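You operate a simulated robot arm through the tools that you are given. There is no shell and no other tool.

The job below is to be done with a simulated two-armed robot. You get a single attempt, and the scene is never put back.

TASK
Turn the turntable to ONE, wipe the smudge off the blue case and stand it on the press tray.
Fine: wipe with the blue pad and put it back on its mat; the case stays latched. What is to be rubbed or washed off counts as gone when no trace of it is left.

It is judged by the outcome, as a careful person would: the job done as asked, and still so three seconds after it is handed in. It fails if anything else is knocked over, pushed out of place, dropped, spilled or broken.

THE ROBOT
Two 7-joint arms with fingered hands on one trunk that stands fixed in place. Base frame: the origin is at the foot of the trunk, x ahead of it, y to its left, z up; the work surface is at about z = 0.75. Lengths are in m, angles in degrees, forces in N, time in s.
The left shoulder is at [0.04, 0.146, 1.204], the right one opposite. With the tool pointing down near the work surface each hand reaches from about 0.2 to 0.7 m from the base axis, measured 20 degrees to its own side. Payload 4 kg a hand.
Tool frame (each hand has its own): the origin (TCP) lies between the finger pads and is the grasp point; the fingertips stand 0.026 m ahead of it; z points along the fingers, y is the line along which they close. The gripper opens to 0.148 m; its body begins 0.073 m behind the TCP. The gripper is a hand of 3 fingers: y runs from the thumb to the fingers, the wrist lies at [0, 0, -0.224] in the tool frame.
Orientation is told as [roll, pitch, yaw] about the base's x, y, z axes, in that order, counted from this pose: with the fingers straight down and closing along the base's y, the tool's x points along the base's -x, its y along +y and its z along -z.

THE INTERFACE
- The arms move only by the tool arm_command. It takes "left_rows", "right_rows" or both (then of equal length, played together; a hand with none holds still); each is a list of rows, each a list of 2 entries, a list of its own where there are three numbers: the shift along the tool's x, y, z in m, then the turn, a rotation vector about the tool's x, y, z in degrees. In form: [[[x, y, z], [rx, ry, rz]], ...]. A call has 1 to 20 rows; each row is the pose to reach, as a shift and turn from the pose commanded when the call began, along the tool's axes at that moment. Rows are played at 5 a second. More than 0.05 m and 8.6 degrees between two rows, and nothing of the call is played. A pose out of reach is approached as far as the arm can. The call stops where the force on the tool passes 70 N (or 10 N more than at its start, if that is more) or the arm is blocked; 0.2 s more then pass. In this call time passes only in rows, and 0.2 s behind the last. It gives the time, the measured TCP pose, the force on the tool (base axes), the opening and the grip force at its end, in the units of the frame above (readings bear some noise), with the torque about the TCP (base axes, N m) and any sound that the robot's microphone picked up.
- Cameras (640 x 400 px; columns grow to the right, rows downward): "scene" is now at [0.0905, 0.0371, 1.4129]; the picture's right is [0.48, -0.88, -0.00], its down [-0.64, -0.35, -0.68] and it looks along [0.60, 0.33, -0.73] (base axes); focal length 214 px, centre (320, 200). "left" rides on the left gripper at [-0.068, -0.039, -0.09] in its tool frame; the picture's right is [0.50, -0.87, 0.00], its down [0.66, 0.38, -0.65] and it looks along [0.57, 0.33, 0.76] (tool axes); focal length 222 px, centre (320, 200). "right" rides on the right gripper at [0.068, -0.039, -0.09] in its tool frame; the picture's right is [0.50, 0.87, 0.00], its down [-0.66, 0.38, -0.65] and it looks along [-0.57, 0.33, 0.76] (tool axes); focal length 222 px, centre (320, 200). There is no depth. A picture from a camera that has moved, and an enlarged one, comes with that camera's place and axes in the base frame and with its lens.
- get_image(camera): a new picture of that camera. No time passes.
- move_column(by): moves the trunk up (or, below 0, down) by that many m; the arms and the scene camera ride with it, the base frame stays. It gives what a move gives, with no picture.
- set_fingers(finger1, finger2, thumb_bend, hand): sets how far each is bent, from 0 (flat) to 100 (curled in); at 30 the hand is open as for a grip, at 70 the pads meet at the TCP. One left out holds its place. A second passes; each finger stops where it meets its share of the squeeze, and holds until it gets a number again. It is the only way to open and close the hand. It gives what a move gives, with no picture; readings hold the bend of each and the force on the fingers (four entries, about 0 where the hand has none), thumb and palm.
- aim_head(pan, tilt): turns the head with the scene camera to pan (to the left, within 86 degrees either way) and tilt (down, from -29 to 69), counted from straight ahead of the robot. It gives what a move gives.
- zoom(camera, box): a new picture of the part [left, top, right, bottom] of that camera's present view, enlarged. No time passes.
- close_job(): hands the job in; it is judged then, once.

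Nothing tells you positions but the pictures and the camera data. Unless the task says otherwise, let go and move clear before handing in.

The tools are called after ">>>" by a JSON object that holds its "method" and its "body". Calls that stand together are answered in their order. arm_command: Moves the arms, as the interface text tells. Its arguments: {"type":"object","properties":{"left_rows":{"type":"array","items":{"type":"array"}},"right_rows":{"type":"array","items":{"type":"array"}}},"required":[]} The other tools are called the same way: move_column (by) moves the trunk up or down; set_fingers (finger1, finger2, thumb_bend, hand) moves the fingers one by one; aim_head (pan, tilt) turns the head that bears the scene camera; get_image (camera) takes a picture; zoom (camera, box) takes an enlarged picture of a part of a camera's view; close_job () hands the job in.

At the start:

```text
t: 0.0
left_tcp_pos: [0.4566, 0.4188, 1.2264]
left_ee_rot: [0.0, 0.0, 0.0]
left_force: [0.1, -1.2, -0.2]
left_moment: [-0.02, 0.0, 0.03]
left_gripper_width: 0.1478
left_finger_force: 0.2
left_shape: jaw
left_bend: [30.0, 30.0, 30.0]
left_finger forces: [0.0, 0.0, 0.0, 0.0, 0.0, 0.0]
right_tcp_pos: [0.4519, 0.0059, 1.2322]
right_ee_rot: [-0.1, 0.0, -0.1]
right_force: [-0.1, 0.5, 0.4]
right_moment: [0.02, 0.0, 0.03]
right_gripper_width: 0.1476
right_finger_force: 0.0
right_shape: jaw
right_bend: [30.0, 30.0, 30.0]
right_finger forces: [0.0, 0.0, 0.0, 0.1, 0.1, 0.0]
trunk travel left (down, up): [-0.375, 0.131]
head pan, tilt (commanded): [28.6, 47.0]
```

scene: 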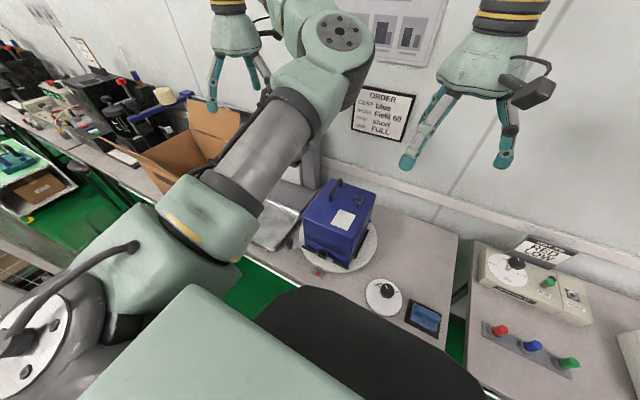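
right: 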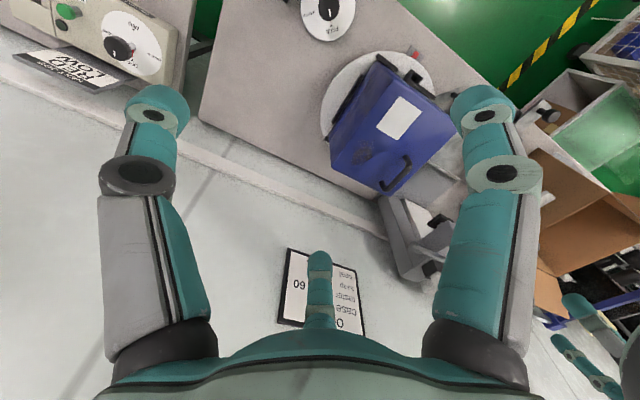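
left: 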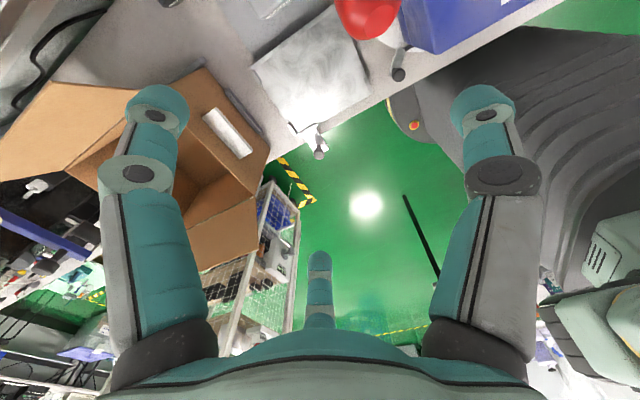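

The scene shows a blue case standing on a round turntable, a knob dial in front of it, and a blue pad on the right of the bench. I'll look closer at each before moving anything.

>>> {"method": "zoom", "body": {"camera": "scene", "box": [240, 160, 460, 340]}}

>>> {"method": "zoom", "body": {"camera": "scene", "box": [440, 220, 640, 400]}}

>>> {"method": "zoom", "body": {"camera": "right", "box": [280, 0, 500, 340]}}

>>> {"method": "zoom", "body": {"camera": "scene", "box": [340, 80, 430, 150]}}

```text
2.22 times, centred on (350, 250) of scene
camera zoom: at [0.0905, 0.0371, 1.4129], right [0.48, -0.88, 0.0], down [-0.64, -0.35, -0.68], along [0.6, 0.33, -0.73], focal length 477 px, centre (253, 89)
```

zoom: 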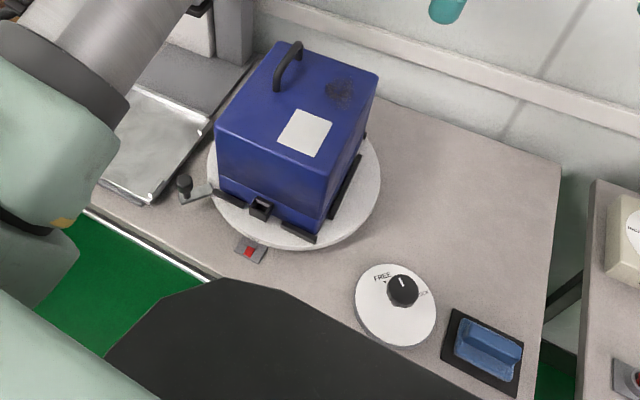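

```text
2.22 times, centred on (540, 310) of scene
camera zoom: at [0.0905, 0.0371, 1.4129], right [0.48, -0.88, 0.0], down [-0.64, -0.35, -0.68], along [0.6, 0.33, -0.73], focal length 477 px, centre (-169, -44)
```

zoom: 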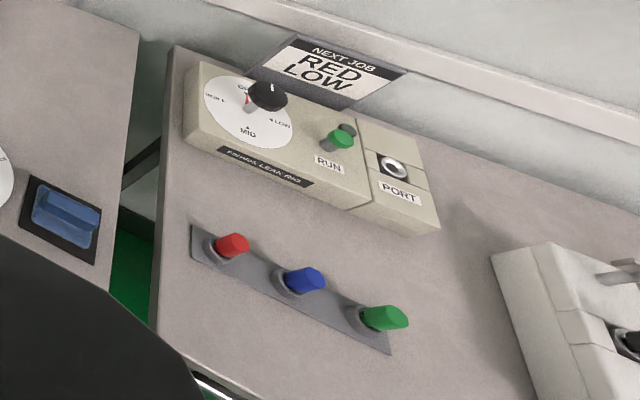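

```text
1.18 times, centred on (390, 170) of right
camera zoom: at [0.3848, -0.034, 1.3235], right [-0.5, 0.87, 0.0], down [0.66, 0.38, 0.65], along [0.57, 0.33, -0.76], focal length 261 px, centre (238, 235)
```

zoom: 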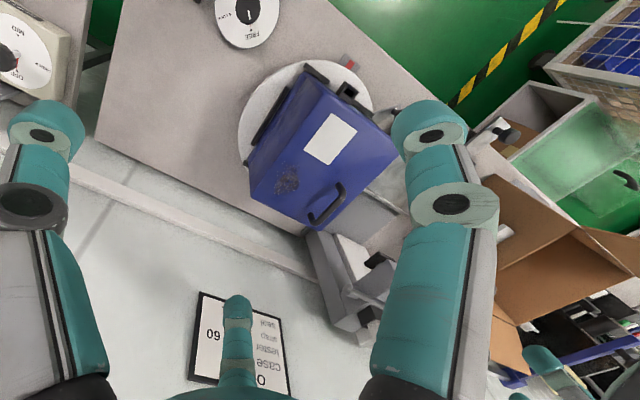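

```text
5.71 times, centred on (385, 115) of scene
camera zoom: at [0.0905, 0.0371, 1.4129], right [0.48, -0.88, 0.0], down [-0.64, -0.35, -0.68], along [0.6, 0.33, -0.73], focal length 1226 px, centre (-51, 686)
```

zoom: 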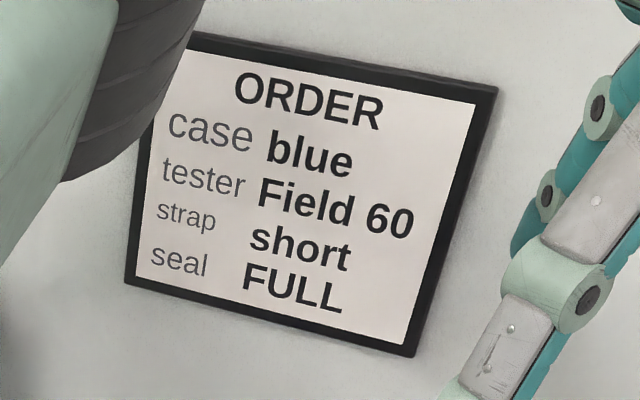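

The smudge is a dark patch on the case's top, next to the handle. The blue pad sits in a black mat, and there's a FREE/LOCK knob and a small lever on the turntable; next I look around with the head to find the turntable marks and the press tray.

>>> {"method": "aim_head", "body": {"pan": 45, "tilt": 55}}

>>> {"method": "get_image", "body": {"camera": "scene"}}

>>> {"method": "aim_head", "body": {"pan": 5, "tilt": 55}}

>>> {"method": "get_image", "body": {"camera": "scene"}}

```text
t: 0.8
left_tcp_pos: [0.457, 0.4191, 1.2259]
left_ee_rot: [0.1, 0.1, -0.1]
left_force: [-0.1, -0.2, 0.2]
left_moment: [-0.04, -0.01, -0.01]
left_gripper_width: 0.1481
left_finger_force: 0.0
left_shape: jaw
left_bend: [30.0, 30.0, 30.0]
left_finger forces: [0.0, 0.1, 0.1, 0.0, 0.1, 0.0]
right_tcp_pos: [0.4518, 0.0064, 1.2327]
right_ee_rot: [0.0, -0.1, -0.1]
right_force: [-0.3, 0.1, -0.4]
right_moment: [-0.02, 0.01, 0.0]
right_gripper_width: 0.1477
right_finger_force: 0.0
right_shape: jaw
right_bend: [30.0, 30.0, 30.0]
right_finger forces: [0.0, 0.0, 0.0, 0.1, 0.1, 0.1]
trunk travel left (down, up): [-0.375, 0.131]
head pan, tilt (commanded): [45.0, 55.0]
```

```text
taken
camera scene: at [0.0716, 0.0499, 1.4024], right [0.71, -0.71, 0.0], down [-0.58, -0.58, -0.57], along [0.41, 0.41, -0.82], focal length 214 px, centre (320, 200)
```

scene: 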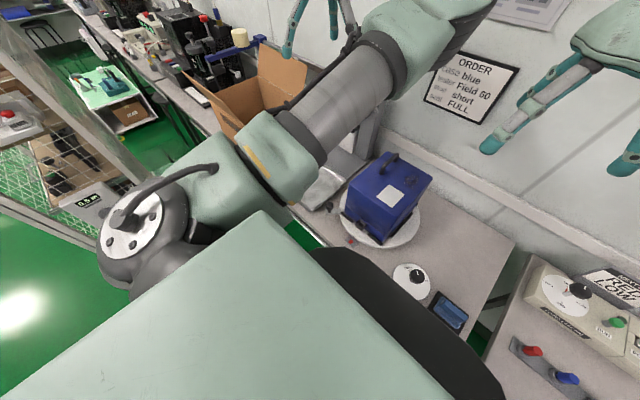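

```text
t: 1.9
left_tcp_pos: [0.4574, 0.4208, 1.2274]
left_ee_rot: [0.0, 0.0, 0.1]
left_force: [0.0, 0.1, 0.2]
left_moment: [0.01, 0.0, -0.04]
left_gripper_width: 0.1479
left_finger_force: 0.1
left_shape: jaw
left_bend: [30.0, 30.0, 30.0]
left_finger forces: [0.0, 0.0, 0.0, 0.1, 0.1, 0.1]
right_tcp_pos: [0.452, 0.0055, 1.2317]
right_ee_rot: [-0.1, 0.0, 0.0]
right_force: [-0.1, -0.2, 0.2]
right_moment: [-0.01, 0.02, 0.04]
right_gripper_width: 0.1477
right_finger_force: 0.0
right_shape: jaw
right_bend: [30.0, 30.0, 30.0]
right_finger forces: [0.1, 0.1, 0.1, 0.0, 0.0, 0.0]
trunk travel left (down, up): [-0.375, 0.131]
head pan, tilt (commanded): [5.0, 55.0]
```

```text
taken
camera scene: at [0.0923, 0.0053, 1.4023], right [0.09, -1.0, 0.0], down [-0.82, -0.07, -0.57], along [0.57, 0.05, -0.82], focal length 214 px, centre (320, 200)
```

scene: 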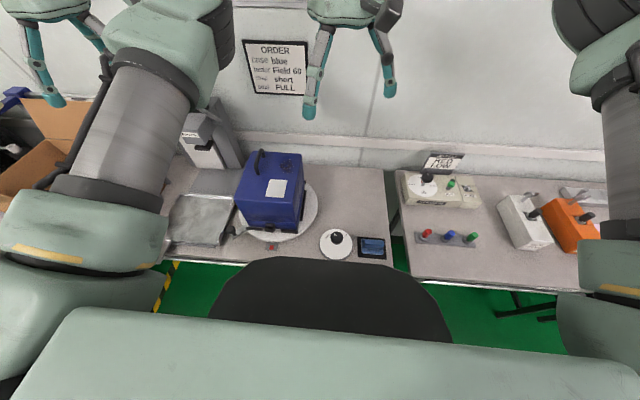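

The workspace is now clearer: metal tray at left in front of a press, turntable with case in the middle, knob and pad to the right. I'll zoom in on each from this view.

>>> {"method": "zoom", "body": {"camera": "scene", "box": [150, 130, 330, 260]}}

>>> {"method": "zoom", "body": {"camera": "scene", "box": [220, 180, 340, 260]}}

>>> {"method": "zoom", "body": {"camera": "scene", "box": [300, 210, 410, 270]}}

>>> {"method": "get_image", "body": {"camera": "right"}}

```text
3.08 times, centred on (240, 195) of scene
camera zoom: at [0.0923, 0.0053, 1.4023], right [0.09, -1.0, 0.0], down [-0.82, -0.07, -0.57], along [0.57, 0.05, -0.82], focal length 660 px, centre (566, 215)
```

zoom: 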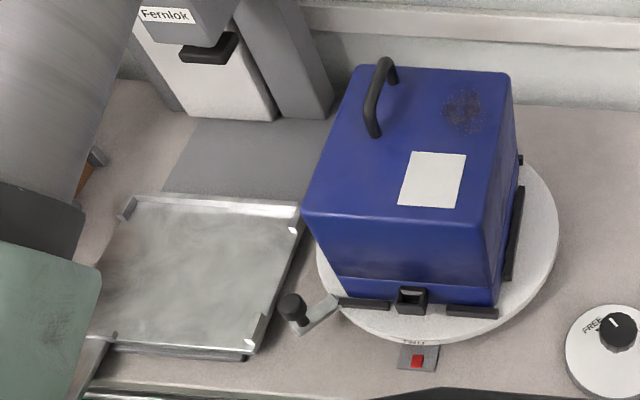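

```text
5.00 times, centred on (280, 220) of scene
camera zoom: at [0.0923, 0.0053, 1.4023], right [0.09, -1.0, 0.0], down [-0.82, -0.07, -0.57], along [0.57, 0.05, -0.82], focal length 1072 px, centre (520, 100)
```

zoom: 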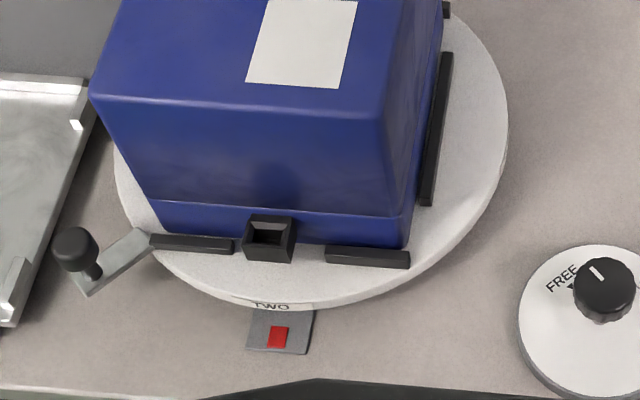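

```text
5.82 times, centred on (355, 240) of scene
camera zoom: at [0.0923, 0.0053, 1.4023], right [0.09, -1.0, 0.0], down [-0.82, -0.07, -0.57], along [0.57, 0.05, -0.82], focal length 1248 px, centre (116, -33)
```

zoom: 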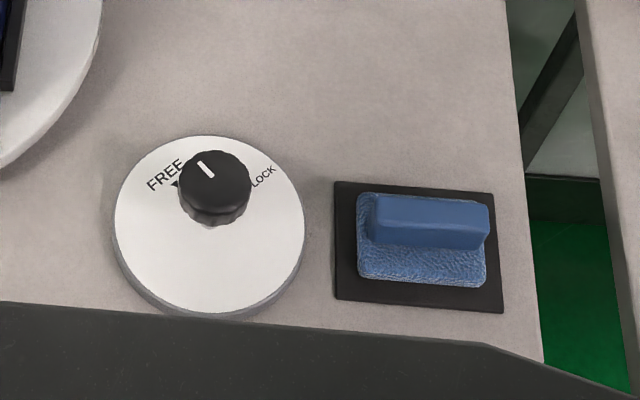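

```text
taken
camera right: at [0.3848, -0.034, 1.3235], right [-0.5, 0.87, 0.0], down [0.66, 0.38, 0.65], along [0.57, 0.33, -0.76], focal length 222 px, centre (320, 200)
```

right: 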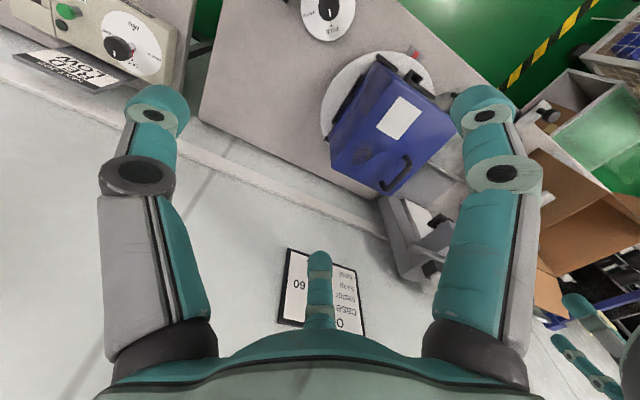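

The turntable's red pointer now shows "TWO", the knob stands near FREE, and the case sits between black guides on the disc. I'll zoom in from the right hand's camera to look for "ONE" on the rim and check the other faces of the case.

>>> {"method": "zoom", "body": {"camera": "right", "box": [300, 30, 460, 210]}}

>>> {"method": "zoom", "body": {"camera": "left", "box": [250, 0, 570, 180]}}

>>> {"method": "zoom", "body": {"camera": "scene", "box": [270, 160, 330, 240]}}

```text
2.22 times, centred on (380, 120) of right
camera zoom: at [0.3848, -0.034, 1.3235], right [-0.5, 0.87, 0.0], down [0.66, 0.38, 0.65], along [0.57, 0.33, -0.76], focal length 494 px, centre (187, 378)
```

zoom: 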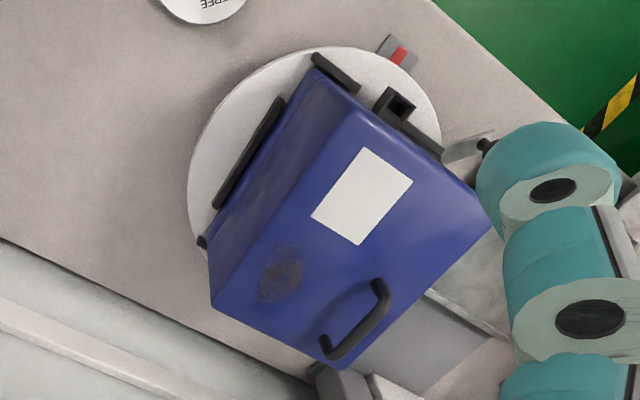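

```text
2.00 times, centred on (410, 90) of left
camera zoom: at [0.5242, 0.3798, 1.3183], right [-0.5, -0.87, 0.0], down [-0.66, 0.38, 0.65], along [-0.57, 0.33, -0.76], focal length 444 px, centre (140, 420)
```

zoom: 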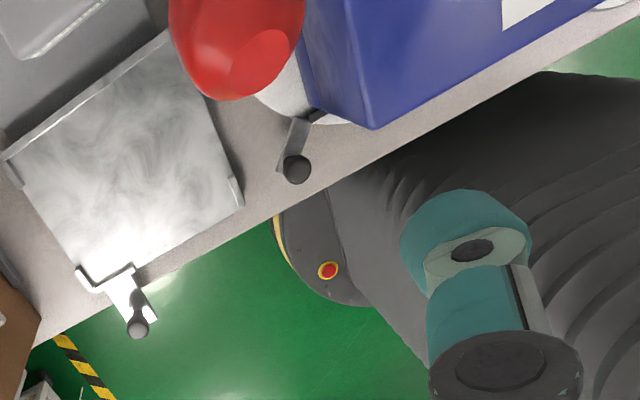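

```text
5.00 times, centred on (300, 200) of scene
camera zoom: at [0.0923, 0.0053, 1.4023], right [0.09, -1.0, 0.0], down [-0.82, -0.07, -0.57], along [0.57, 0.05, -0.82], focal length 1072 px, centre (420, 200)
```

zoom: 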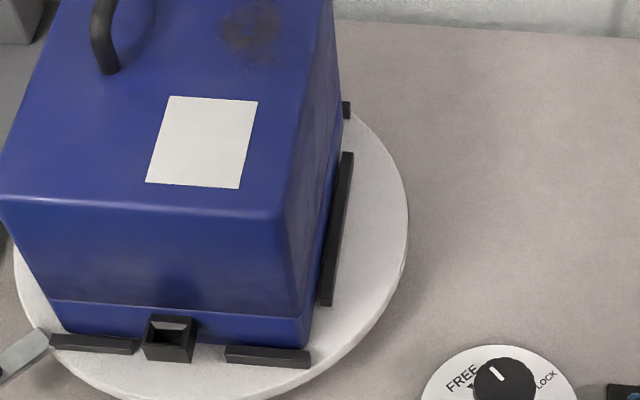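

The left camera shows a red object hanging close to the left hand, hidden from the head by the forearm; it may be the press lever. I'll raise the left hand and move it outward to clear the view.

>>> {"method": "arm_command", "body": {"left_rows": [[[0, 0, -0.04], [0, 0, 0]], [[0, 0.03, -0.08], [0, 0, 0]], [[0, 0.07, -0.1], [0, 0, 0]], [[0, 0.11, -0.12], [0, 0, 0]], [[0, 0.15, -0.14], [0, 0, 0]]]}}

>>> {"method": "aim_head", "body": {"pan": 25, "tilt": 50}}

>>> {"method": "get_image", "body": {"camera": "scene"}}

>>> {"method": "get_image", "body": {"camera": "left"}}

```text
t: 3.1
left_tcp_pos: [0.4551, 0.5394, 1.3505]
left_ee_rot: [0.2, -0.1, 0.0]
left_force: [-0.7, -0.6, 0.2]
left_moment: [0.02, -0.04, -0.02]
left_gripper_width: 0.1478
left_finger_force: 0.0
left_shape: jaw
left_bend: [30.0, 30.0, 30.0]
left_finger forces: [0.1, 0.1, 0.0, 0.0, 0.0, 0.2]
left hand out of reach, approached as far as the arm can: row 5
right_tcp_pos: [0.4507, 0.0066, 1.2322]
right_ee_rot: [0.0, 0.0, 0.0]
right_force: [-0.3, 0.4, -0.5]
right_moment: [-0.02, -0.01, 0.01]
right_gripper_width: 0.148
right_finger_force: 0.0
right_shape: jaw
right_bend: [30.0, 30.0, 30.0]
right_finger forces: [0.0, 0.0, 0.0, 0.1, 0.1, 0.1]
trunk travel left (down, up): [-0.375, 0.131]
head pan, tilt (commanded): [5.0, 55.0]
```

```text
t: 3.9
left_tcp_pos: [0.4564, 0.5384, 1.3515]
left_ee_rot: [0.1, 0.0, 0.0]
left_force: [0.1, -0.3, -0.2]
left_moment: [0.01, 0.01, 0.01]
left_gripper_width: 0.1479
left_finger_force: 0.0
left_shape: jaw
left_bend: [30.0, 30.0, 30.0]
left_finger forces: [0.0, 0.0, 0.0, 0.0, 0.1, 0.0]
right_tcp_pos: [0.4514, 0.0043, 1.2325]
right_ee_rot: [-0.1, 0.2, 0.0]
right_force: [0.6, 0.1, 0.2]
right_moment: [-0.03, 0.04, 0.0]
right_gripper_width: 0.1478
right_finger_force: 0.1
right_shape: jaw
right_bend: [30.0, 30.0, 30.0]
right_finger forces: [0.1, 0.0, 0.1, 0.0, 0.0, 0.0]
trunk travel left (down, up): [-0.375, 0.131]
head pan, tilt (commanded): [25.0, 50.0]
```

```text
taken
camera scene: at [0.0907, 0.031, 1.4088], right [0.42, -0.91, 0.0], down [-0.7, -0.32, -0.64], along [0.58, 0.27, -0.77], focal length 214 px, centre (320, 200)
```

scene: 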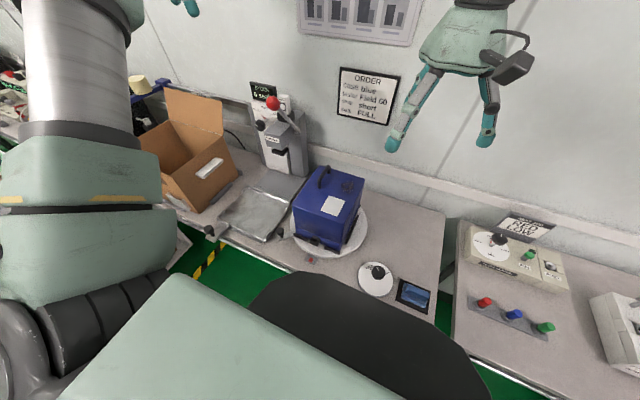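

```text
taken
camera left: at [0.5236, 0.4987, 1.442], right [-0.5, -0.87, 0.0], down [-0.66, 0.38, 0.65], along [-0.57, 0.33, -0.76], focal length 222 px, centre (320, 200)
```

left: 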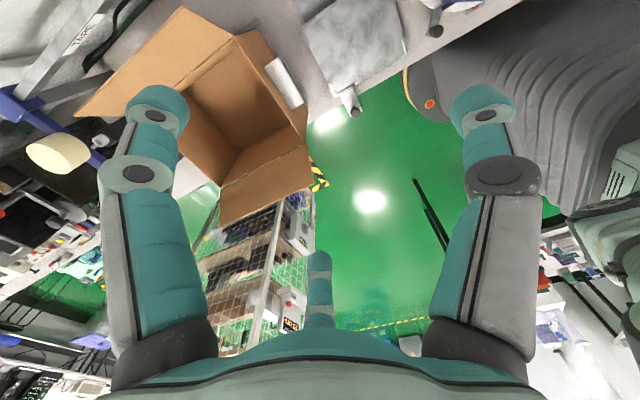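

The press lever with its red ball is now visible above the press. I'll zoom in on the press, tray and the case.

>>> {"method": "zoom", "body": {"camera": "scene", "box": [190, 70, 320, 250]}}

>>> {"method": "zoom", "body": {"camera": "scene", "box": [270, 150, 390, 280]}}

>>> {"method": "zoom", "body": {"camera": "scene", "box": [290, 220, 350, 280]}}

>>> {"method": "zoom", "body": {"camera": "scene", "box": [290, 0, 420, 130]}}

```text
2.22 times, centred on (255, 160) of scene
camera zoom: at [0.0907, 0.031, 1.4088], right [0.42, -0.91, 0.0], down [-0.7, -0.32, -0.64], along [0.58, 0.27, -0.77], focal length 477 px, centre (464, 289)
```

zoom: 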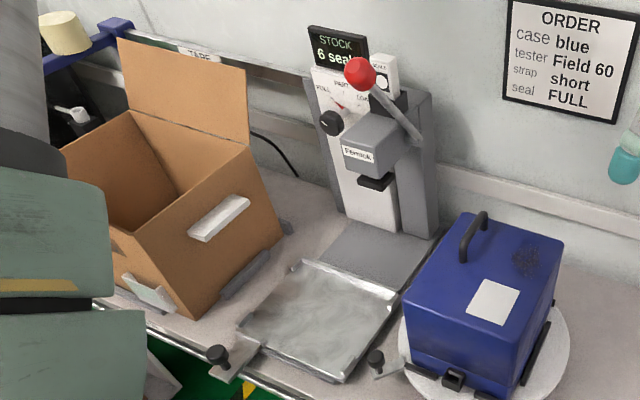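

```text
3.08 times, centred on (330, 215) of scene
camera zoom: at [0.0907, 0.031, 1.4088], right [0.42, -0.91, 0.0], down [-0.7, -0.32, -0.64], along [0.58, 0.27, -0.77], focal length 660 px, centre (289, 154)
```

zoom: 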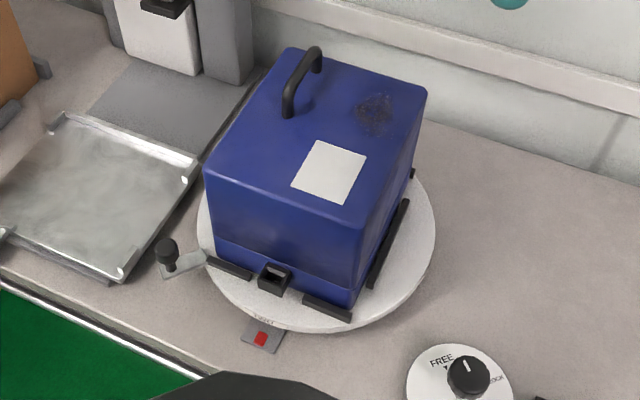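

```text
6.67 times, centred on (320, 250) of scene
camera zoom: at [0.0907, 0.031, 1.4088], right [0.42, -0.91, 0.0], down [-0.7, -0.32, -0.64], along [0.58, 0.27, -0.77], focal length 1430 px, centre (320, -133)
```

zoom: 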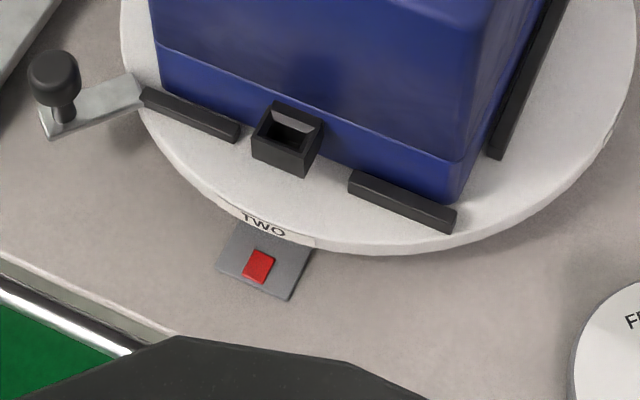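

```text
3.08 times, centred on (355, 65) of scene
camera zoom: at [0.0907, 0.031, 1.4088], right [0.42, -0.91, 0.0], down [-0.7, -0.32, -0.64], along [0.58, 0.27, -0.77], focal length 660 px, centre (212, 615)
```

zoom: 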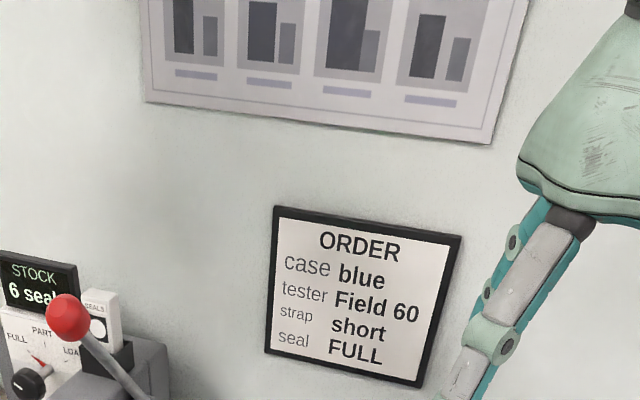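

The press ("Fernlok"), with lever and dial, stands behind the metal tray, and the turntable rim carries tags: "TWO" at the pointer and another on the right side. I'll bring the right hand camera lower on the right to read that tag and inspect the case's side.

>>> {"method": "arm_command", "body": {"right_rows": [[[0.01, -0.033, 0.03], [0, 0, -7.5]], [[0.02, -0.066, 0.06], [0, 0, -15]], [[0.03, -0.1, 0.09], [0, 0, -22.5]], [[0.04, -0.133, 0.12], [0, 0, -30]], [[0.05, -0.166, 0.15], [0, 0, -37.5]], [[0.05, -0.2, 0.18], [0, 0, -45]]]}}

>>> {"method": "get_image", "body": {"camera": "right"}}

>>> {"method": "get_image", "body": {"camera": "scene"}}

```text
t: 5.3
left_tcp_pos: [0.4546, 0.5379, 1.3516]
left_ee_rot: [0.1, 0.0, 0.1]
left_force: [0.3, 0.0, 0.0]
left_moment: [0.02, 0.05, -0.05]
left_gripper_width: 0.148
left_finger_force: 0.1
left_shape: jaw
left_bend: [30.0, 30.0, 30.0]
left_finger forces: [0.0, 0.0, 0.0, 0.1, 0.1, 0.0]
right_tcp_pos: [0.4003, -0.1945, 1.0508]
right_ee_rot: [0.1, -0.1, 45.2]
right_force: [-1.0, -0.7, -0.6]
right_moment: [-0.02, 0.01, 0.02]
right_gripper_width: 0.1479
right_finger_force: 0.1
right_shape: jaw
right_bend: [30.0, 30.0, 30.0]
right_finger forces: [0.0, 0.0, 0.0, 0.0, 0.0, 0.0]
trunk travel left (down, up): [-0.375, 0.131]
head pan, tilt (commanded): [25.0, 50.0]
```

```text
taken
camera right: at [0.3814, -0.2712, 1.1421], right [-0.97, 0.26, 0.0], down [0.19, 0.73, 0.66], along [0.17, 0.63, -0.76], focal length 222 px, centre (320, 200)
```

right: 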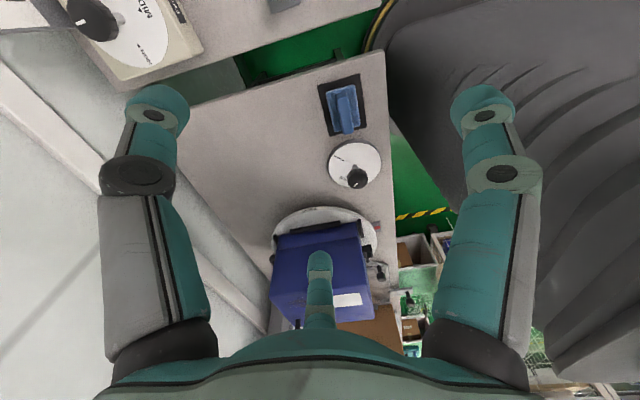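

```text
taken
camera scene: at [0.0901, 0.0299, 1.4089], right [0.42, -0.91, 0.0], down [-0.69, -0.32, -0.64], along [0.58, 0.27, -0.77], focal length 214 px, centre (320, 200)
```

scene: 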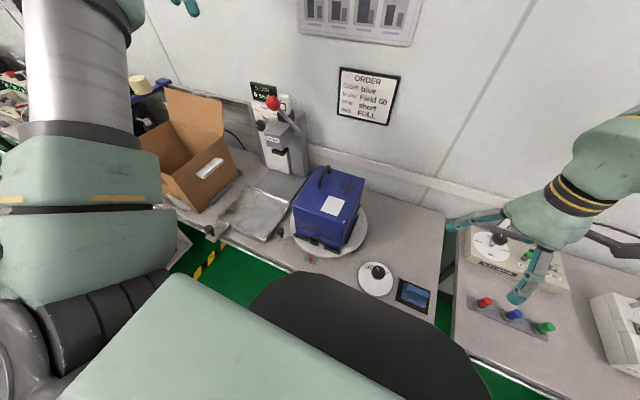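

>>> {"method": "zoom", "body": {"camera": "right", "box": [260, 190, 400, 290]}}

>>> {"method": "zoom", "body": {"camera": "right", "box": [280, 195, 350, 240]}}

>>> {"method": "zoom", "body": {"camera": "right", "box": [310, 60, 400, 200]}}

```text
4.00 times, centred on (330, 240) of right
camera zoom: at [0.3814, -0.2712, 1.1421], right [-0.97, 0.26, 0.0], down [0.19, 0.73, 0.66], along [0.17, 0.63, -0.76], focal length 888 px, centre (280, 40)
```

zoom: 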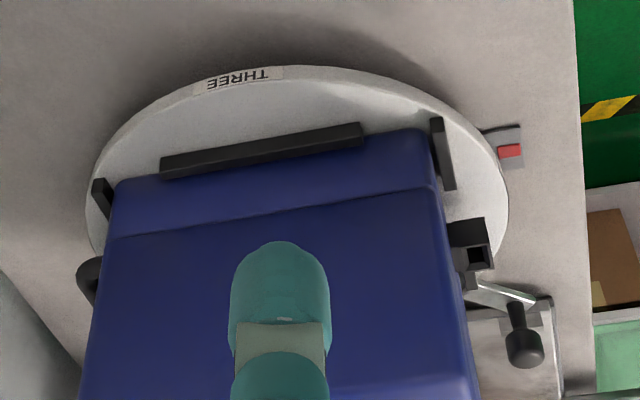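

```text
8.89 times, centred on (315, 218) of right
camera zoom: at [0.3814, -0.2712, 1.1421], right [-0.97, 0.26, 0.0], down [0.19, 0.73, 0.66], along [0.17, 0.63, -0.76], focal length 1974 px, centre (364, 44)
```

zoom: 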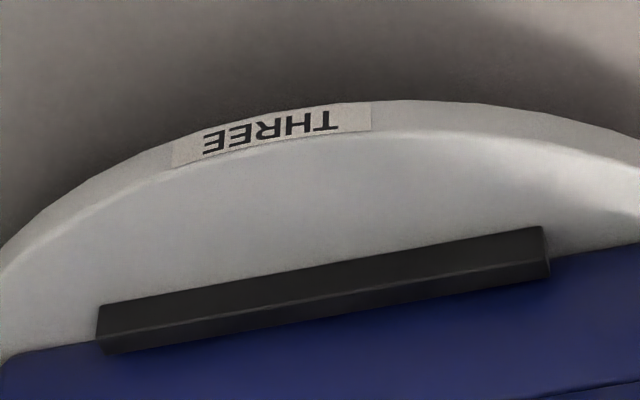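

```text
2.86 times, centred on (355, 130) of right
camera zoom: at [0.3814, -0.2712, 1.1421], right [-0.97, 0.26, 0.0], down [0.19, 0.73, 0.66], along [0.17, 0.63, -0.76], focal length 635 px, centre (220, 400)
```

zoom: 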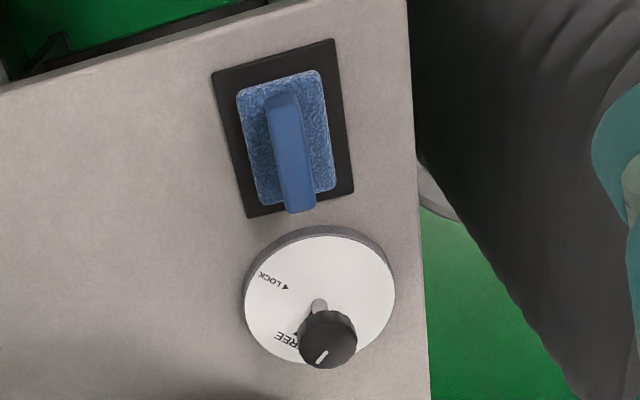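

THREE is on the right side of the rim and TWO at the pointer, so ONE should be on the left and the disc needs about a 90° counter-clockwise turn (seen from above). The knob mark stands at FREE. I'll bring the left hand lower on the left to inspect the lever, the left rim and the tray.

>>> {"method": "arm_command", "body": {"left_rows": [[[0.012, -0.018, 0.035], [0, 0, 0]], [[0.024, -0.036, 0.07], [0, 0, 0]], [[0.036, -0.054, 0.11], [0, 0, 0]], [[0.048, -0.072, 0.15], [0, 0, 0]], [[0.06, -0.09, 0.19], [0, 0, 0]], [[0.07, -0.105, 0.23], [0, 0, 0]], [[0.076, -0.118, 0.26], [0, 0, 0]]]}}

>>> {"method": "get_image", "body": {"camera": "left"}}

>>> {"method": "get_image", "body": {"camera": "scene"}}

```text
t: 6.9
left_tcp_pos: [0.3822, 0.4201, 1.0902]
left_ee_rot: [0.2, 0.0, -0.1]
left_force: [-0.9, -0.1, 0.0]
left_moment: [-0.02, 0.01, 0.02]
left_gripper_width: 0.1481
left_finger_force: 0.0
left_shape: jaw
left_bend: [30.0, 30.0, 30.0]
left_finger forces: [0.0, 0.0, 0.0, 0.1, 0.1, 0.0]
right_tcp_pos: [0.4012, -0.1947, 1.0512]
right_ee_rot: [0.1, 0.1, 45.0]
right_force: [-0.1, -0.6, 0.3]
right_moment: [-0.01, 0.02, -0.03]
right_gripper_width: 0.148
right_finger_force: 0.1
right_shape: jaw
right_bend: [30.0, 30.0, 30.0]
right_finger forces: [0.1, 0.0, 0.0, 0.1, 0.0, 0.1]
trunk travel left (down, up): [-0.375, 0.131]
head pan, tilt (commanded): [25.0, 50.0]
```

```text
taken
camera left: at [0.4498, 0.3806, 1.181], right [-0.5, -0.87, 0.0], down [-0.66, 0.38, 0.65], along [-0.57, 0.33, -0.76], focal length 222 px, centre (320, 200)
```

left: 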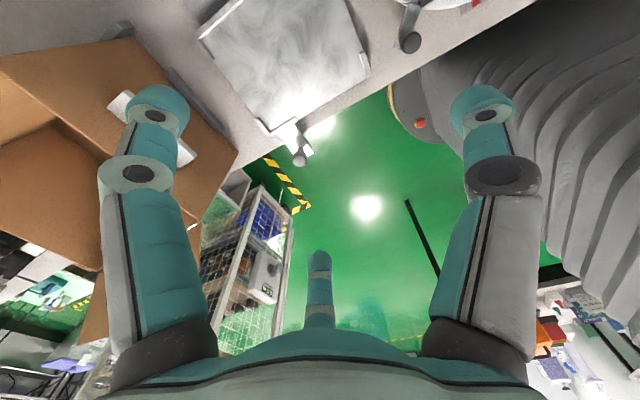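

```text
taken
camera scene: at [0.0907, 0.0309, 1.4088], right [0.42, -0.91, 0.0], down [-0.69, -0.32, -0.64], along [0.58, 0.27, -0.77], focal length 214 px, centre (320, 200)
```

scene: 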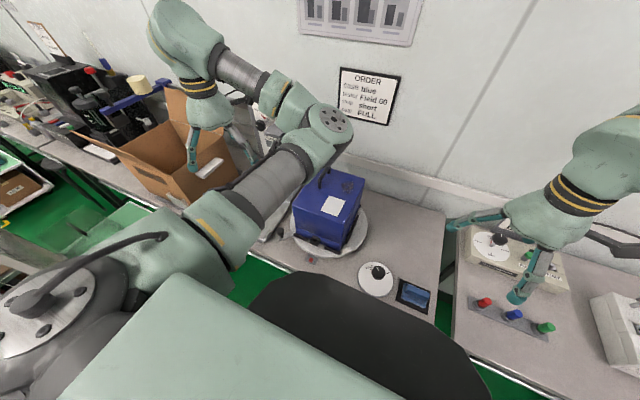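

The lever knob and the tray are at the top of the left camera's view. Zooming on those.

>>> {"method": "zoom", "body": {"camera": "left", "box": [180, 0, 500, 180]}}

>>> {"method": "zoom", "body": {"camera": "scene", "box": [180, 60, 380, 280]}}

```text
2.00 times, centred on (340, 90) of left
camera zoom: at [0.4498, 0.3806, 1.181], right [-0.5, -0.87, 0.0], down [-0.66, 0.38, 0.65], along [-0.57, 0.33, -0.76], focal length 444 px, centre (280, 420)
```

zoom: 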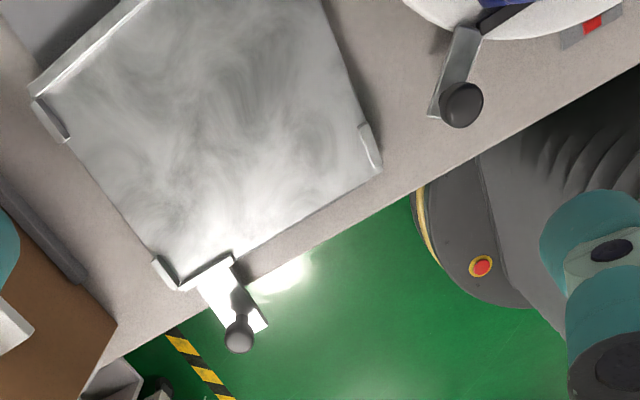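

```text
1.82 times, centred on (280, 170) of scene
camera zoom: at [0.0907, 0.0309, 1.4088], right [0.42, -0.91, 0.0], down [-0.69, -0.32, -0.64], along [0.58, 0.27, -0.77], focal length 390 px, centre (393, 254)
```

zoom: 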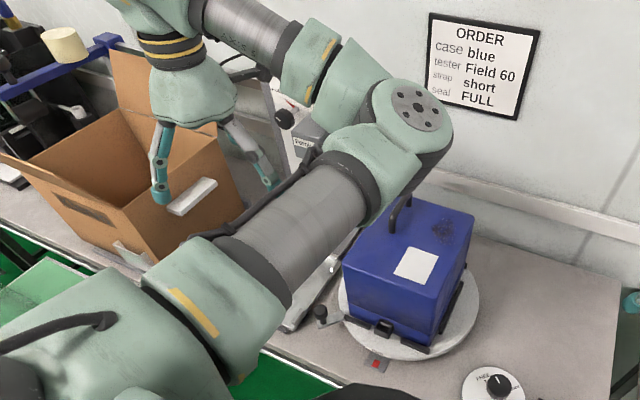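

I place the lever knob at about (0.361, 0.296, 0.828), disc centre about (0.497, 0.185), and the tray about x 0.34–0.515, y 0.35–0.56. I'll raise the trunk so the elbows stay well clear above the case, then look again.

>>> {"method": "move_column", "body": {"by": 0.12}}

>>> {"method": "get_image", "body": {"camera": "scene"}}

```text
t: 8.4
left_tcp_pos: [0.381, 0.4207, 1.2105]
left_ee_rot: [0.0, 0.0, 0.0]
left_force: [-0.6, 0.0, -0.2]
left_moment: [0.0, -0.02, -0.01]
left_gripper_width: 0.1479
left_finger_force: 0.1
left_shape: jaw
left_bend: [30.0, 30.0, 30.0]
left_finger forces: [0.0, 0.0, 0.0, 0.0, 0.0, 0.0]
right_tcp_pos: [0.4011, -0.1933, 1.1725]
right_ee_rot: [0.1, 0.1, 44.9]
right_force: [-0.5, 0.9, 0.3]
right_moment: [0.02, 0.01, 0.02]
right_gripper_width: 0.148
right_finger_force: 0.0
right_shape: jaw
right_bend: [30.0, 30.0, 30.0]
right_finger forces: [0.0, 0.0, 0.0, 0.0, 0.1, 0.0]
trunk travel left (down, up): [-0.495, 0.011]
head pan, tilt (commanded): [25.0, 50.0]
```

```text
taken
camera scene: at [0.0904, 0.0314, 1.5296], right [0.42, -0.91, 0.0], down [-0.69, -0.32, -0.64], along [0.58, 0.27, -0.77], focal length 214 px, centre (320, 200)
```

scene: 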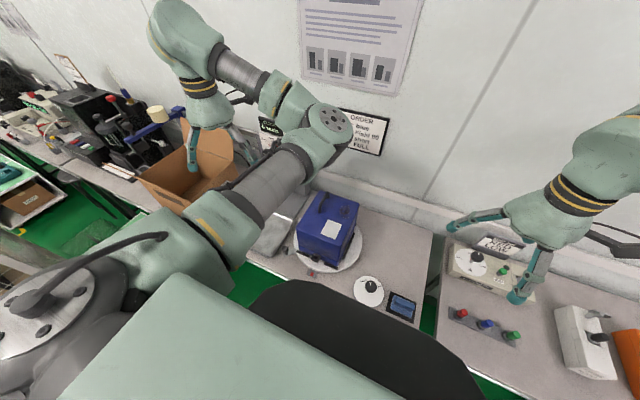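

I'll wipe first while the smudge is well placed for the right hand, then turn. The pad sits at about (0.376, −0.138) with its ridge running left-right, so I bring the right hand above it, turned to close across the ridge.

>>> {"method": "arm_command", "body": {"right_rows": [[[-0.0035, 0.0094, 0.028], [0, 0, -7.5]], [[-0.007, 0.0188, 0.056], [0, 0, -15]], [[-0.0106, 0.0283, 0.085], [0, 0, -22.5]], [[-0.0141, 0.0377, 0.113], [0, 0, -30]], [[-0.0177, 0.0472, 0.142], [0, 0, -37.5]], [[-0.0212, 0.0566, 0.17], [0, 0, -45]]]}}

>>> {"method": "get_image", "body": {"camera": "right"}}

>>> {"method": "get_image", "body": {"camera": "scene"}}

```text
t: 9.8
left_tcp_pos: [0.3823, 0.4211, 1.21]
left_ee_rot: [0.0, 0.0, 0.0]
left_force: [-0.3, 0.4, -0.1]
left_moment: [-0.02, -0.04, 0.01]
left_gripper_width: 0.1479
left_finger_force: 0.1
left_shape: jaw
left_bend: [30.0, 30.0, 30.0]
left_finger forces: [0.0, 0.0, 0.1, 0.0, 0.0, 0.1]
right_tcp_pos: [0.3762, -0.14, 1.0013]
right_ee_rot: [0.0, 0.0, 90.1]
right_force: [0.2, -0.9, -0.4]
right_moment: [-0.02, 0.0, 0.0]
right_gripper_width: 0.1479
right_finger_force: 0.1
right_shape: jaw
right_bend: [30.0, 30.0, 30.0]
right_finger forces: [0.0, 0.1, 0.0, 0.0, 0.1, 0.1]
trunk travel left (down, up): [-0.495, 0.011]
head pan, tilt (commanded): [25.0, 50.0]
```

```text
taken
camera right: at [0.4155, -0.2079, 1.0929], right [-0.87, -0.5, 0.0], down [-0.38, 0.65, 0.65], along [-0.33, 0.57, -0.76], focal length 222 px, centre (320, 200)
```

right: 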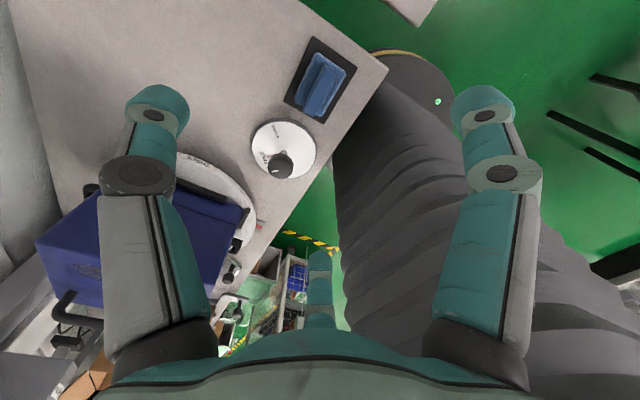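

```text
taken
camera scene: at [0.0907, 0.0316, 1.5294], right [0.42, -0.91, 0.0], down [-0.69, -0.32, -0.64], along [0.58, 0.27, -0.77], focal length 214 px, centre (320, 200)
```

scene: 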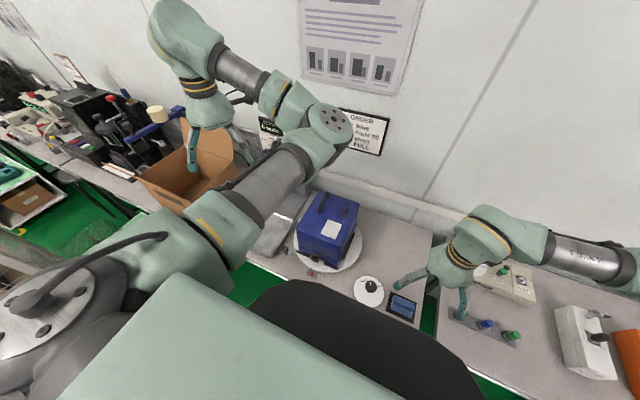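

The right hand is above the pad. I zoom from both cameras to triangulate the pad and its ridge.

>>> {"method": "zoom", "body": {"camera": "right", "box": [270, 30, 370, 130]}}

>>> {"method": "zoom", "body": {"camera": "scene", "box": [350, 260, 450, 330]}}

```text
4.00 times, centred on (320, 80) of right
camera zoom: at [0.4155, -0.2079, 1.0929], right [-0.87, -0.5, 0.0], down [-0.38, 0.65, 0.65], along [-0.33, 0.57, -0.76], focal length 888 px, centre (320, 680)
```

zoom: 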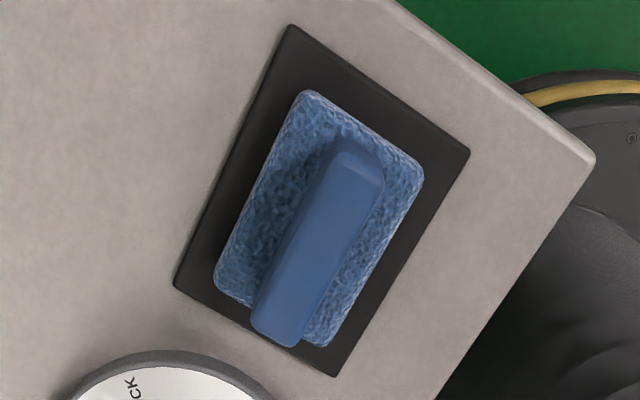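

```text
5.71 times, centred on (400, 295) of scene
camera zoom: at [0.0907, 0.0316, 1.5294], right [0.42, -0.91, 0.0], down [-0.69, -0.32, -0.64], along [0.58, 0.27, -0.77], focal length 1226 px, centre (-137, -343)
```

zoom: 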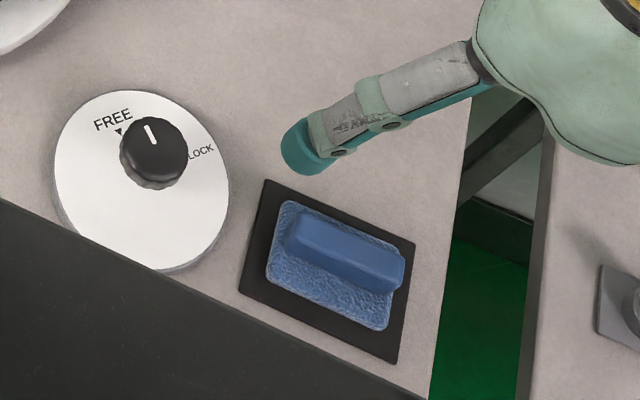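

Pad: sponge centre at about (0.376, −0.136), ridge along y with its top at z≈0.786. I'll pre-close the right fingers, then descend over the ridge.

>>> {"method": "set_fingers", "body": {"hand": "right", "finger1": 46, "finger2": 46, "thumb_bend": 46}}

>>> {"method": "arm_command", "body": {"right_rows": [[[0, 0, 0.04], [0, 0, 0]], [[-0.002, 0, 0.08], [0, 0, 0]], [[-0.004, 0, 0.12], [0, 0, 0]], [[-0.004, 0, 0.15], [0, 0, 0]]]}}

>>> {"method": "get_image", "body": {"camera": "right"}}

>>> {"method": "zoom", "body": {"camera": "scene", "box": [350, 240, 470, 330]}}

```text
t: 10.8
left_tcp_pos: [0.3828, 0.4203, 1.2103]
left_ee_rot: [0.2, 0.1, 0.0]
left_force: [0.6, 0.5, 0.1]
left_moment: [0.01, 0.0, 0.01]
left_gripper_width: 0.1475
left_finger_force: 0.1
left_shape: jaw
left_bend: [30.0, 30.0, 30.0]
left_finger forces: [0.0, 0.0, 0.1, 0.1, 0.1, 0.0]
right_tcp_pos: [0.3747, -0.1403, 1.0018]
right_ee_rot: [0.0, -0.1, 90.0]
right_force: [0.2, 0.4, 0.8]
right_moment: [0.02, -0.02, 0.02]
right_gripper_width: 0.0758
right_finger_force: 0.1
right_shape: fingers
right_bend: [46.0, 46.0, 46.0]
right_finger forces: [0.1, 0.0, 0.1, 0.0, 0.0, 0.0]
trunk travel left (down, up): [-0.495, 0.011]
head pan, tilt (commanded): [25.0, 50.0]
```

```text
t: 11.8
left_tcp_pos: [0.3819, 0.4209, 1.2112]
left_ee_rot: [0.1, 0.0, 0.1]
left_force: [0.4, 0.0, 0.4]
left_moment: [-0.02, -0.01, 0.0]
left_gripper_width: 0.1477
left_finger_force: 0.0
left_shape: jaw
left_bend: [30.0, 30.0, 30.0]
left_finger forces: [0.1, 0.0, 0.1, 0.1, 0.0, 0.0]
right_tcp_pos: [0.377, -0.1343, 0.8532]
right_ee_rot: [0.0, 0.0, 90.0]
right_force: [1.1, 0.1, 0.2]
right_moment: [-0.01, -0.03, -0.03]
right_gripper_width: 0.0755
right_finger_force: 0.1
right_shape: fingers
right_bend: [46.0, 46.0, 46.0]
right_finger forces: [0.0, 0.0, 0.0, 0.0, 0.0, 0.1]
trunk travel left (down, up): [-0.495, 0.011]
head pan, tilt (commanded): [25.0, 50.0]
```

```text
taken
camera right: at [0.4166, -0.2027, 0.9456], right [-0.87, -0.5, 0.0], down [-0.38, 0.66, 0.65], along [-0.33, 0.57, -0.76], focal length 222 px, centre (320, 200)
```

right: 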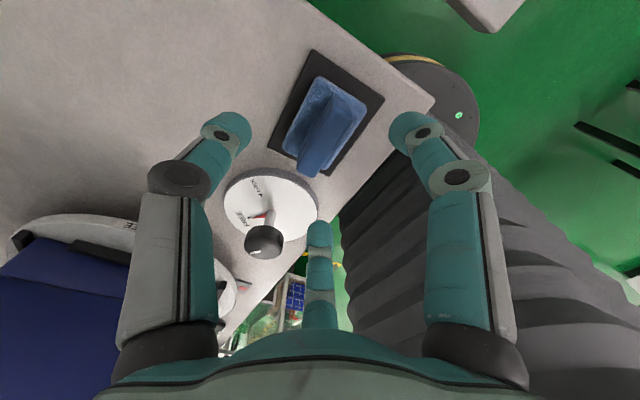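

```text
4.44 times, centred on (410, 285) of scene
camera zoom: at [0.0904, 0.0311, 1.5294], right [0.42, -0.91, 0.0], down [-0.69, -0.32, -0.64], along [0.58, 0.27, -0.77], focal length 953 px, centre (-80, -178)
```

zoom: 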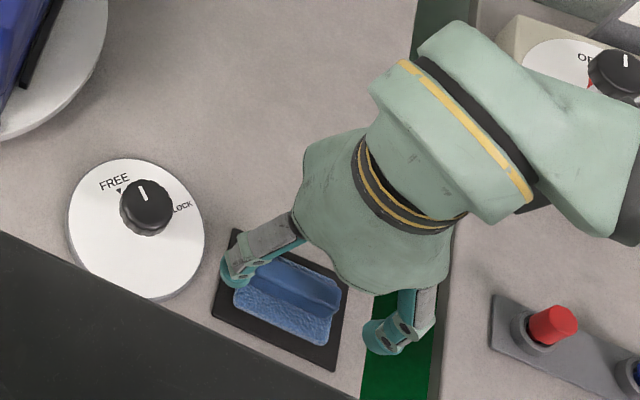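

The pad's ridge lies centered between the fingers. I descend the last 5 cm.

>>> {"method": "arm_command", "body": {"right_rows": [[[0.001, 0, 0.02], [0, 0, 0]], [[0.001, 0, 0.035], [0, 0, 0]], [[0.001, 0, 0.045], [0, 0, 0]], [[0.001, 0, 0.05], [0, 0, 0]]]}}

>>> {"method": "get_image", "body": {"camera": "right"}}

>>> {"method": "zoom", "body": {"camera": "scene", "box": [350, 240, 470, 330]}}

```text
t: 12.8
left_tcp_pos: [0.3821, 0.4216, 1.2111]
left_ee_rot: [0.0, 0.1, 0.0]
left_force: [-0.3, 0.0, -0.3]
left_moment: [-0.02, 0.01, 0.01]
left_gripper_width: 0.1477
left_finger_force: 0.1
left_shape: jaw
left_bend: [30.0, 30.0, 30.0]
left_finger forces: [0.0, 0.0, 0.1, 0.0, 0.0, 0.1]
right_tcp_pos: [0.374, -0.1341, 0.8043]
right_ee_rot: [0.1, 0.0, 90.0]
right_force: [1.0, 0.1, 0.4]
right_moment: [-0.01, -0.01, 0.01]
right_gripper_width: 0.0753
right_finger_force: 0.0
right_shape: fingers
right_bend: [46.0, 46.0, 46.0]
right_finger forces: [0.1, 0.1, 0.1, 0.0, 0.1, 0.0]
trunk travel left (down, up): [-0.495, 0.011]
head pan, tilt (commanded): [25.0, 50.0]
```

```text
taken
camera right: at [0.415, -0.204, 0.8945], right [-0.87, -0.5, 0.0], down [-0.38, 0.65, 0.65], along [-0.33, 0.57, -0.76], focal length 222 px, centre (320, 200)
```

right: 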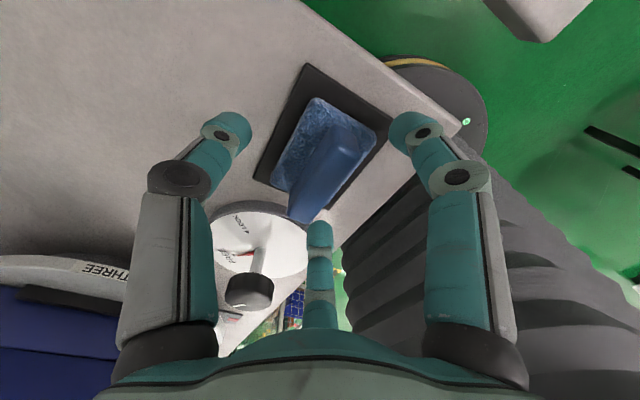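

```text
4.44 times, centred on (410, 285) of scene
camera zoom: at [0.0903, 0.0314, 1.5294], right [0.42, -0.91, 0.0], down [-0.69, -0.32, -0.64], along [0.58, 0.27, -0.77], focal length 953 px, centre (-80, -178)
```

zoom: 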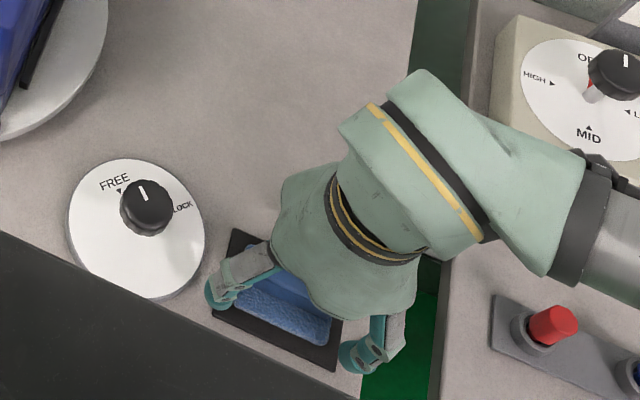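

Still clear of everything. I lower another 6 mm and close on the ridge.

>>> {"method": "arm_command", "body": {"right_rows": [[[0, -0.001, 0.003], [0, 0, 0]], [[0, -0.001, 0.006], [0, 0, 0]]]}}

>>> {"method": "set_fingers", "body": {"hand": "right", "finger1": 70, "finger2": 70, "thumb_bend": 70}}

>>> {"method": "get_image", "body": {"camera": "right"}}

>>> {"method": "zoom", "body": {"camera": "scene", "box": [350, 240, 470, 330]}}

```text
t: 13.4
left_tcp_pos: [0.3821, 0.4206, 1.2098]
left_ee_rot: [0.1, 0.0, 0.0]
left_force: [-0.4, -0.4, -0.3]
left_moment: [0.01, -0.02, 0.0]
left_gripper_width: 0.1478
left_finger_force: 0.0
left_shape: jaw
left_bend: [30.0, 30.0, 30.0]
left_finger forces: [0.0, 0.1, 0.1, 0.0, 0.0, 0.0]
right_tcp_pos: [0.3781, -0.1344, 0.7972]
right_ee_rot: [0.0, 0.0, 89.9]
right_force: [0.0, 0.1, 0.3]
right_moment: [-0.01, 0.03, 0.03]
right_gripper_width: 0.0758
right_finger_force: 0.0
right_shape: fingers
right_bend: [46.0, 46.0, 46.0]
right_finger forces: [0.1, 0.0, 0.1, 0.1, 0.0, 0.0]
trunk travel left (down, up): [-0.495, 0.011]
head pan, tilt (commanded): [25.0, 50.0]
```

```text
t: 14.4
left_tcp_pos: [0.3809, 0.4218, 1.2106]
left_ee_rot: [0.0, -0.2, 0.0]
left_force: [-0.1, -0.2, 0.4]
left_moment: [0.02, 0.01, -0.04]
left_gripper_width: 0.1477
left_finger_force: 0.1
left_shape: jaw
left_bend: [30.0, 30.0, 30.0]
left_finger forces: [0.0, 0.0, 0.1, 0.0, 0.0, 0.0]
right_tcp_pos: [0.3764, -0.1339, 0.7989]
right_ee_rot: [-0.1, -0.2, 90.0]
right_force: [3.1, -0.7, 30.4]
right_moment: [-0.03, 0.41, -0.04]
right_gripper_width: 0.0377
right_finger_force: 32.9
right_shape: fingers
right_bend: [53.0, 54.0, 62.0]
right_finger forces: [25.7, 27.7, 0.0, 0.0, 12.6, 0.0]
trunk travel left (down, up): [-0.495, 0.011]
head pan, tilt (commanded): [25.0, 50.0]
```

```text
taken
camera right: at [0.4162, -0.2032, 0.8904], right [-0.87, -0.5, 0.0], down [-0.38, 0.65, 0.65], along [-0.32, 0.57, -0.76], focal length 222 px, centre (320, 200)
```

right: 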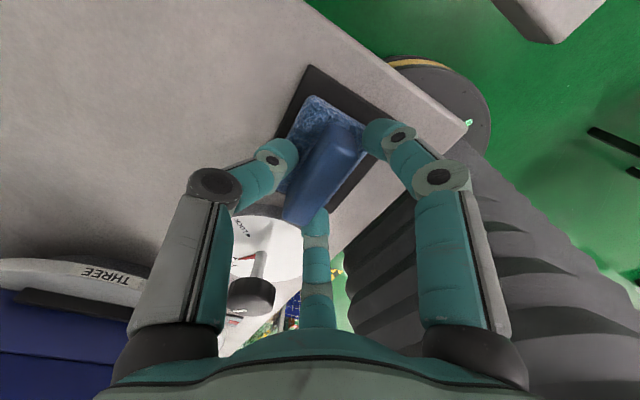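

```text
4.44 times, centred on (410, 285) of scene
camera zoom: at [0.0882, 0.0323, 1.5296], right [0.42, -0.91, 0.0], down [-0.69, -0.32, -0.64], along [0.58, 0.27, -0.77], focal length 953 px, centre (-80, -178)
```

zoom: 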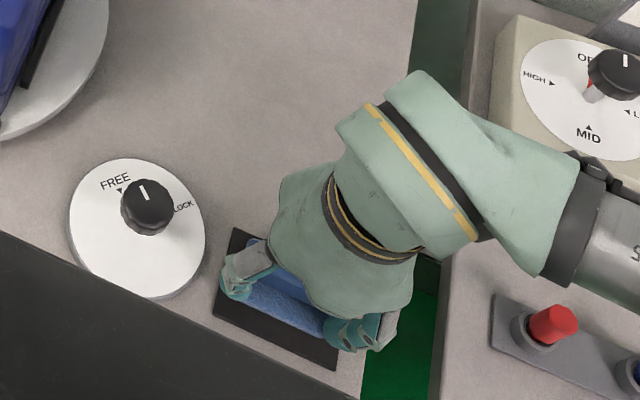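

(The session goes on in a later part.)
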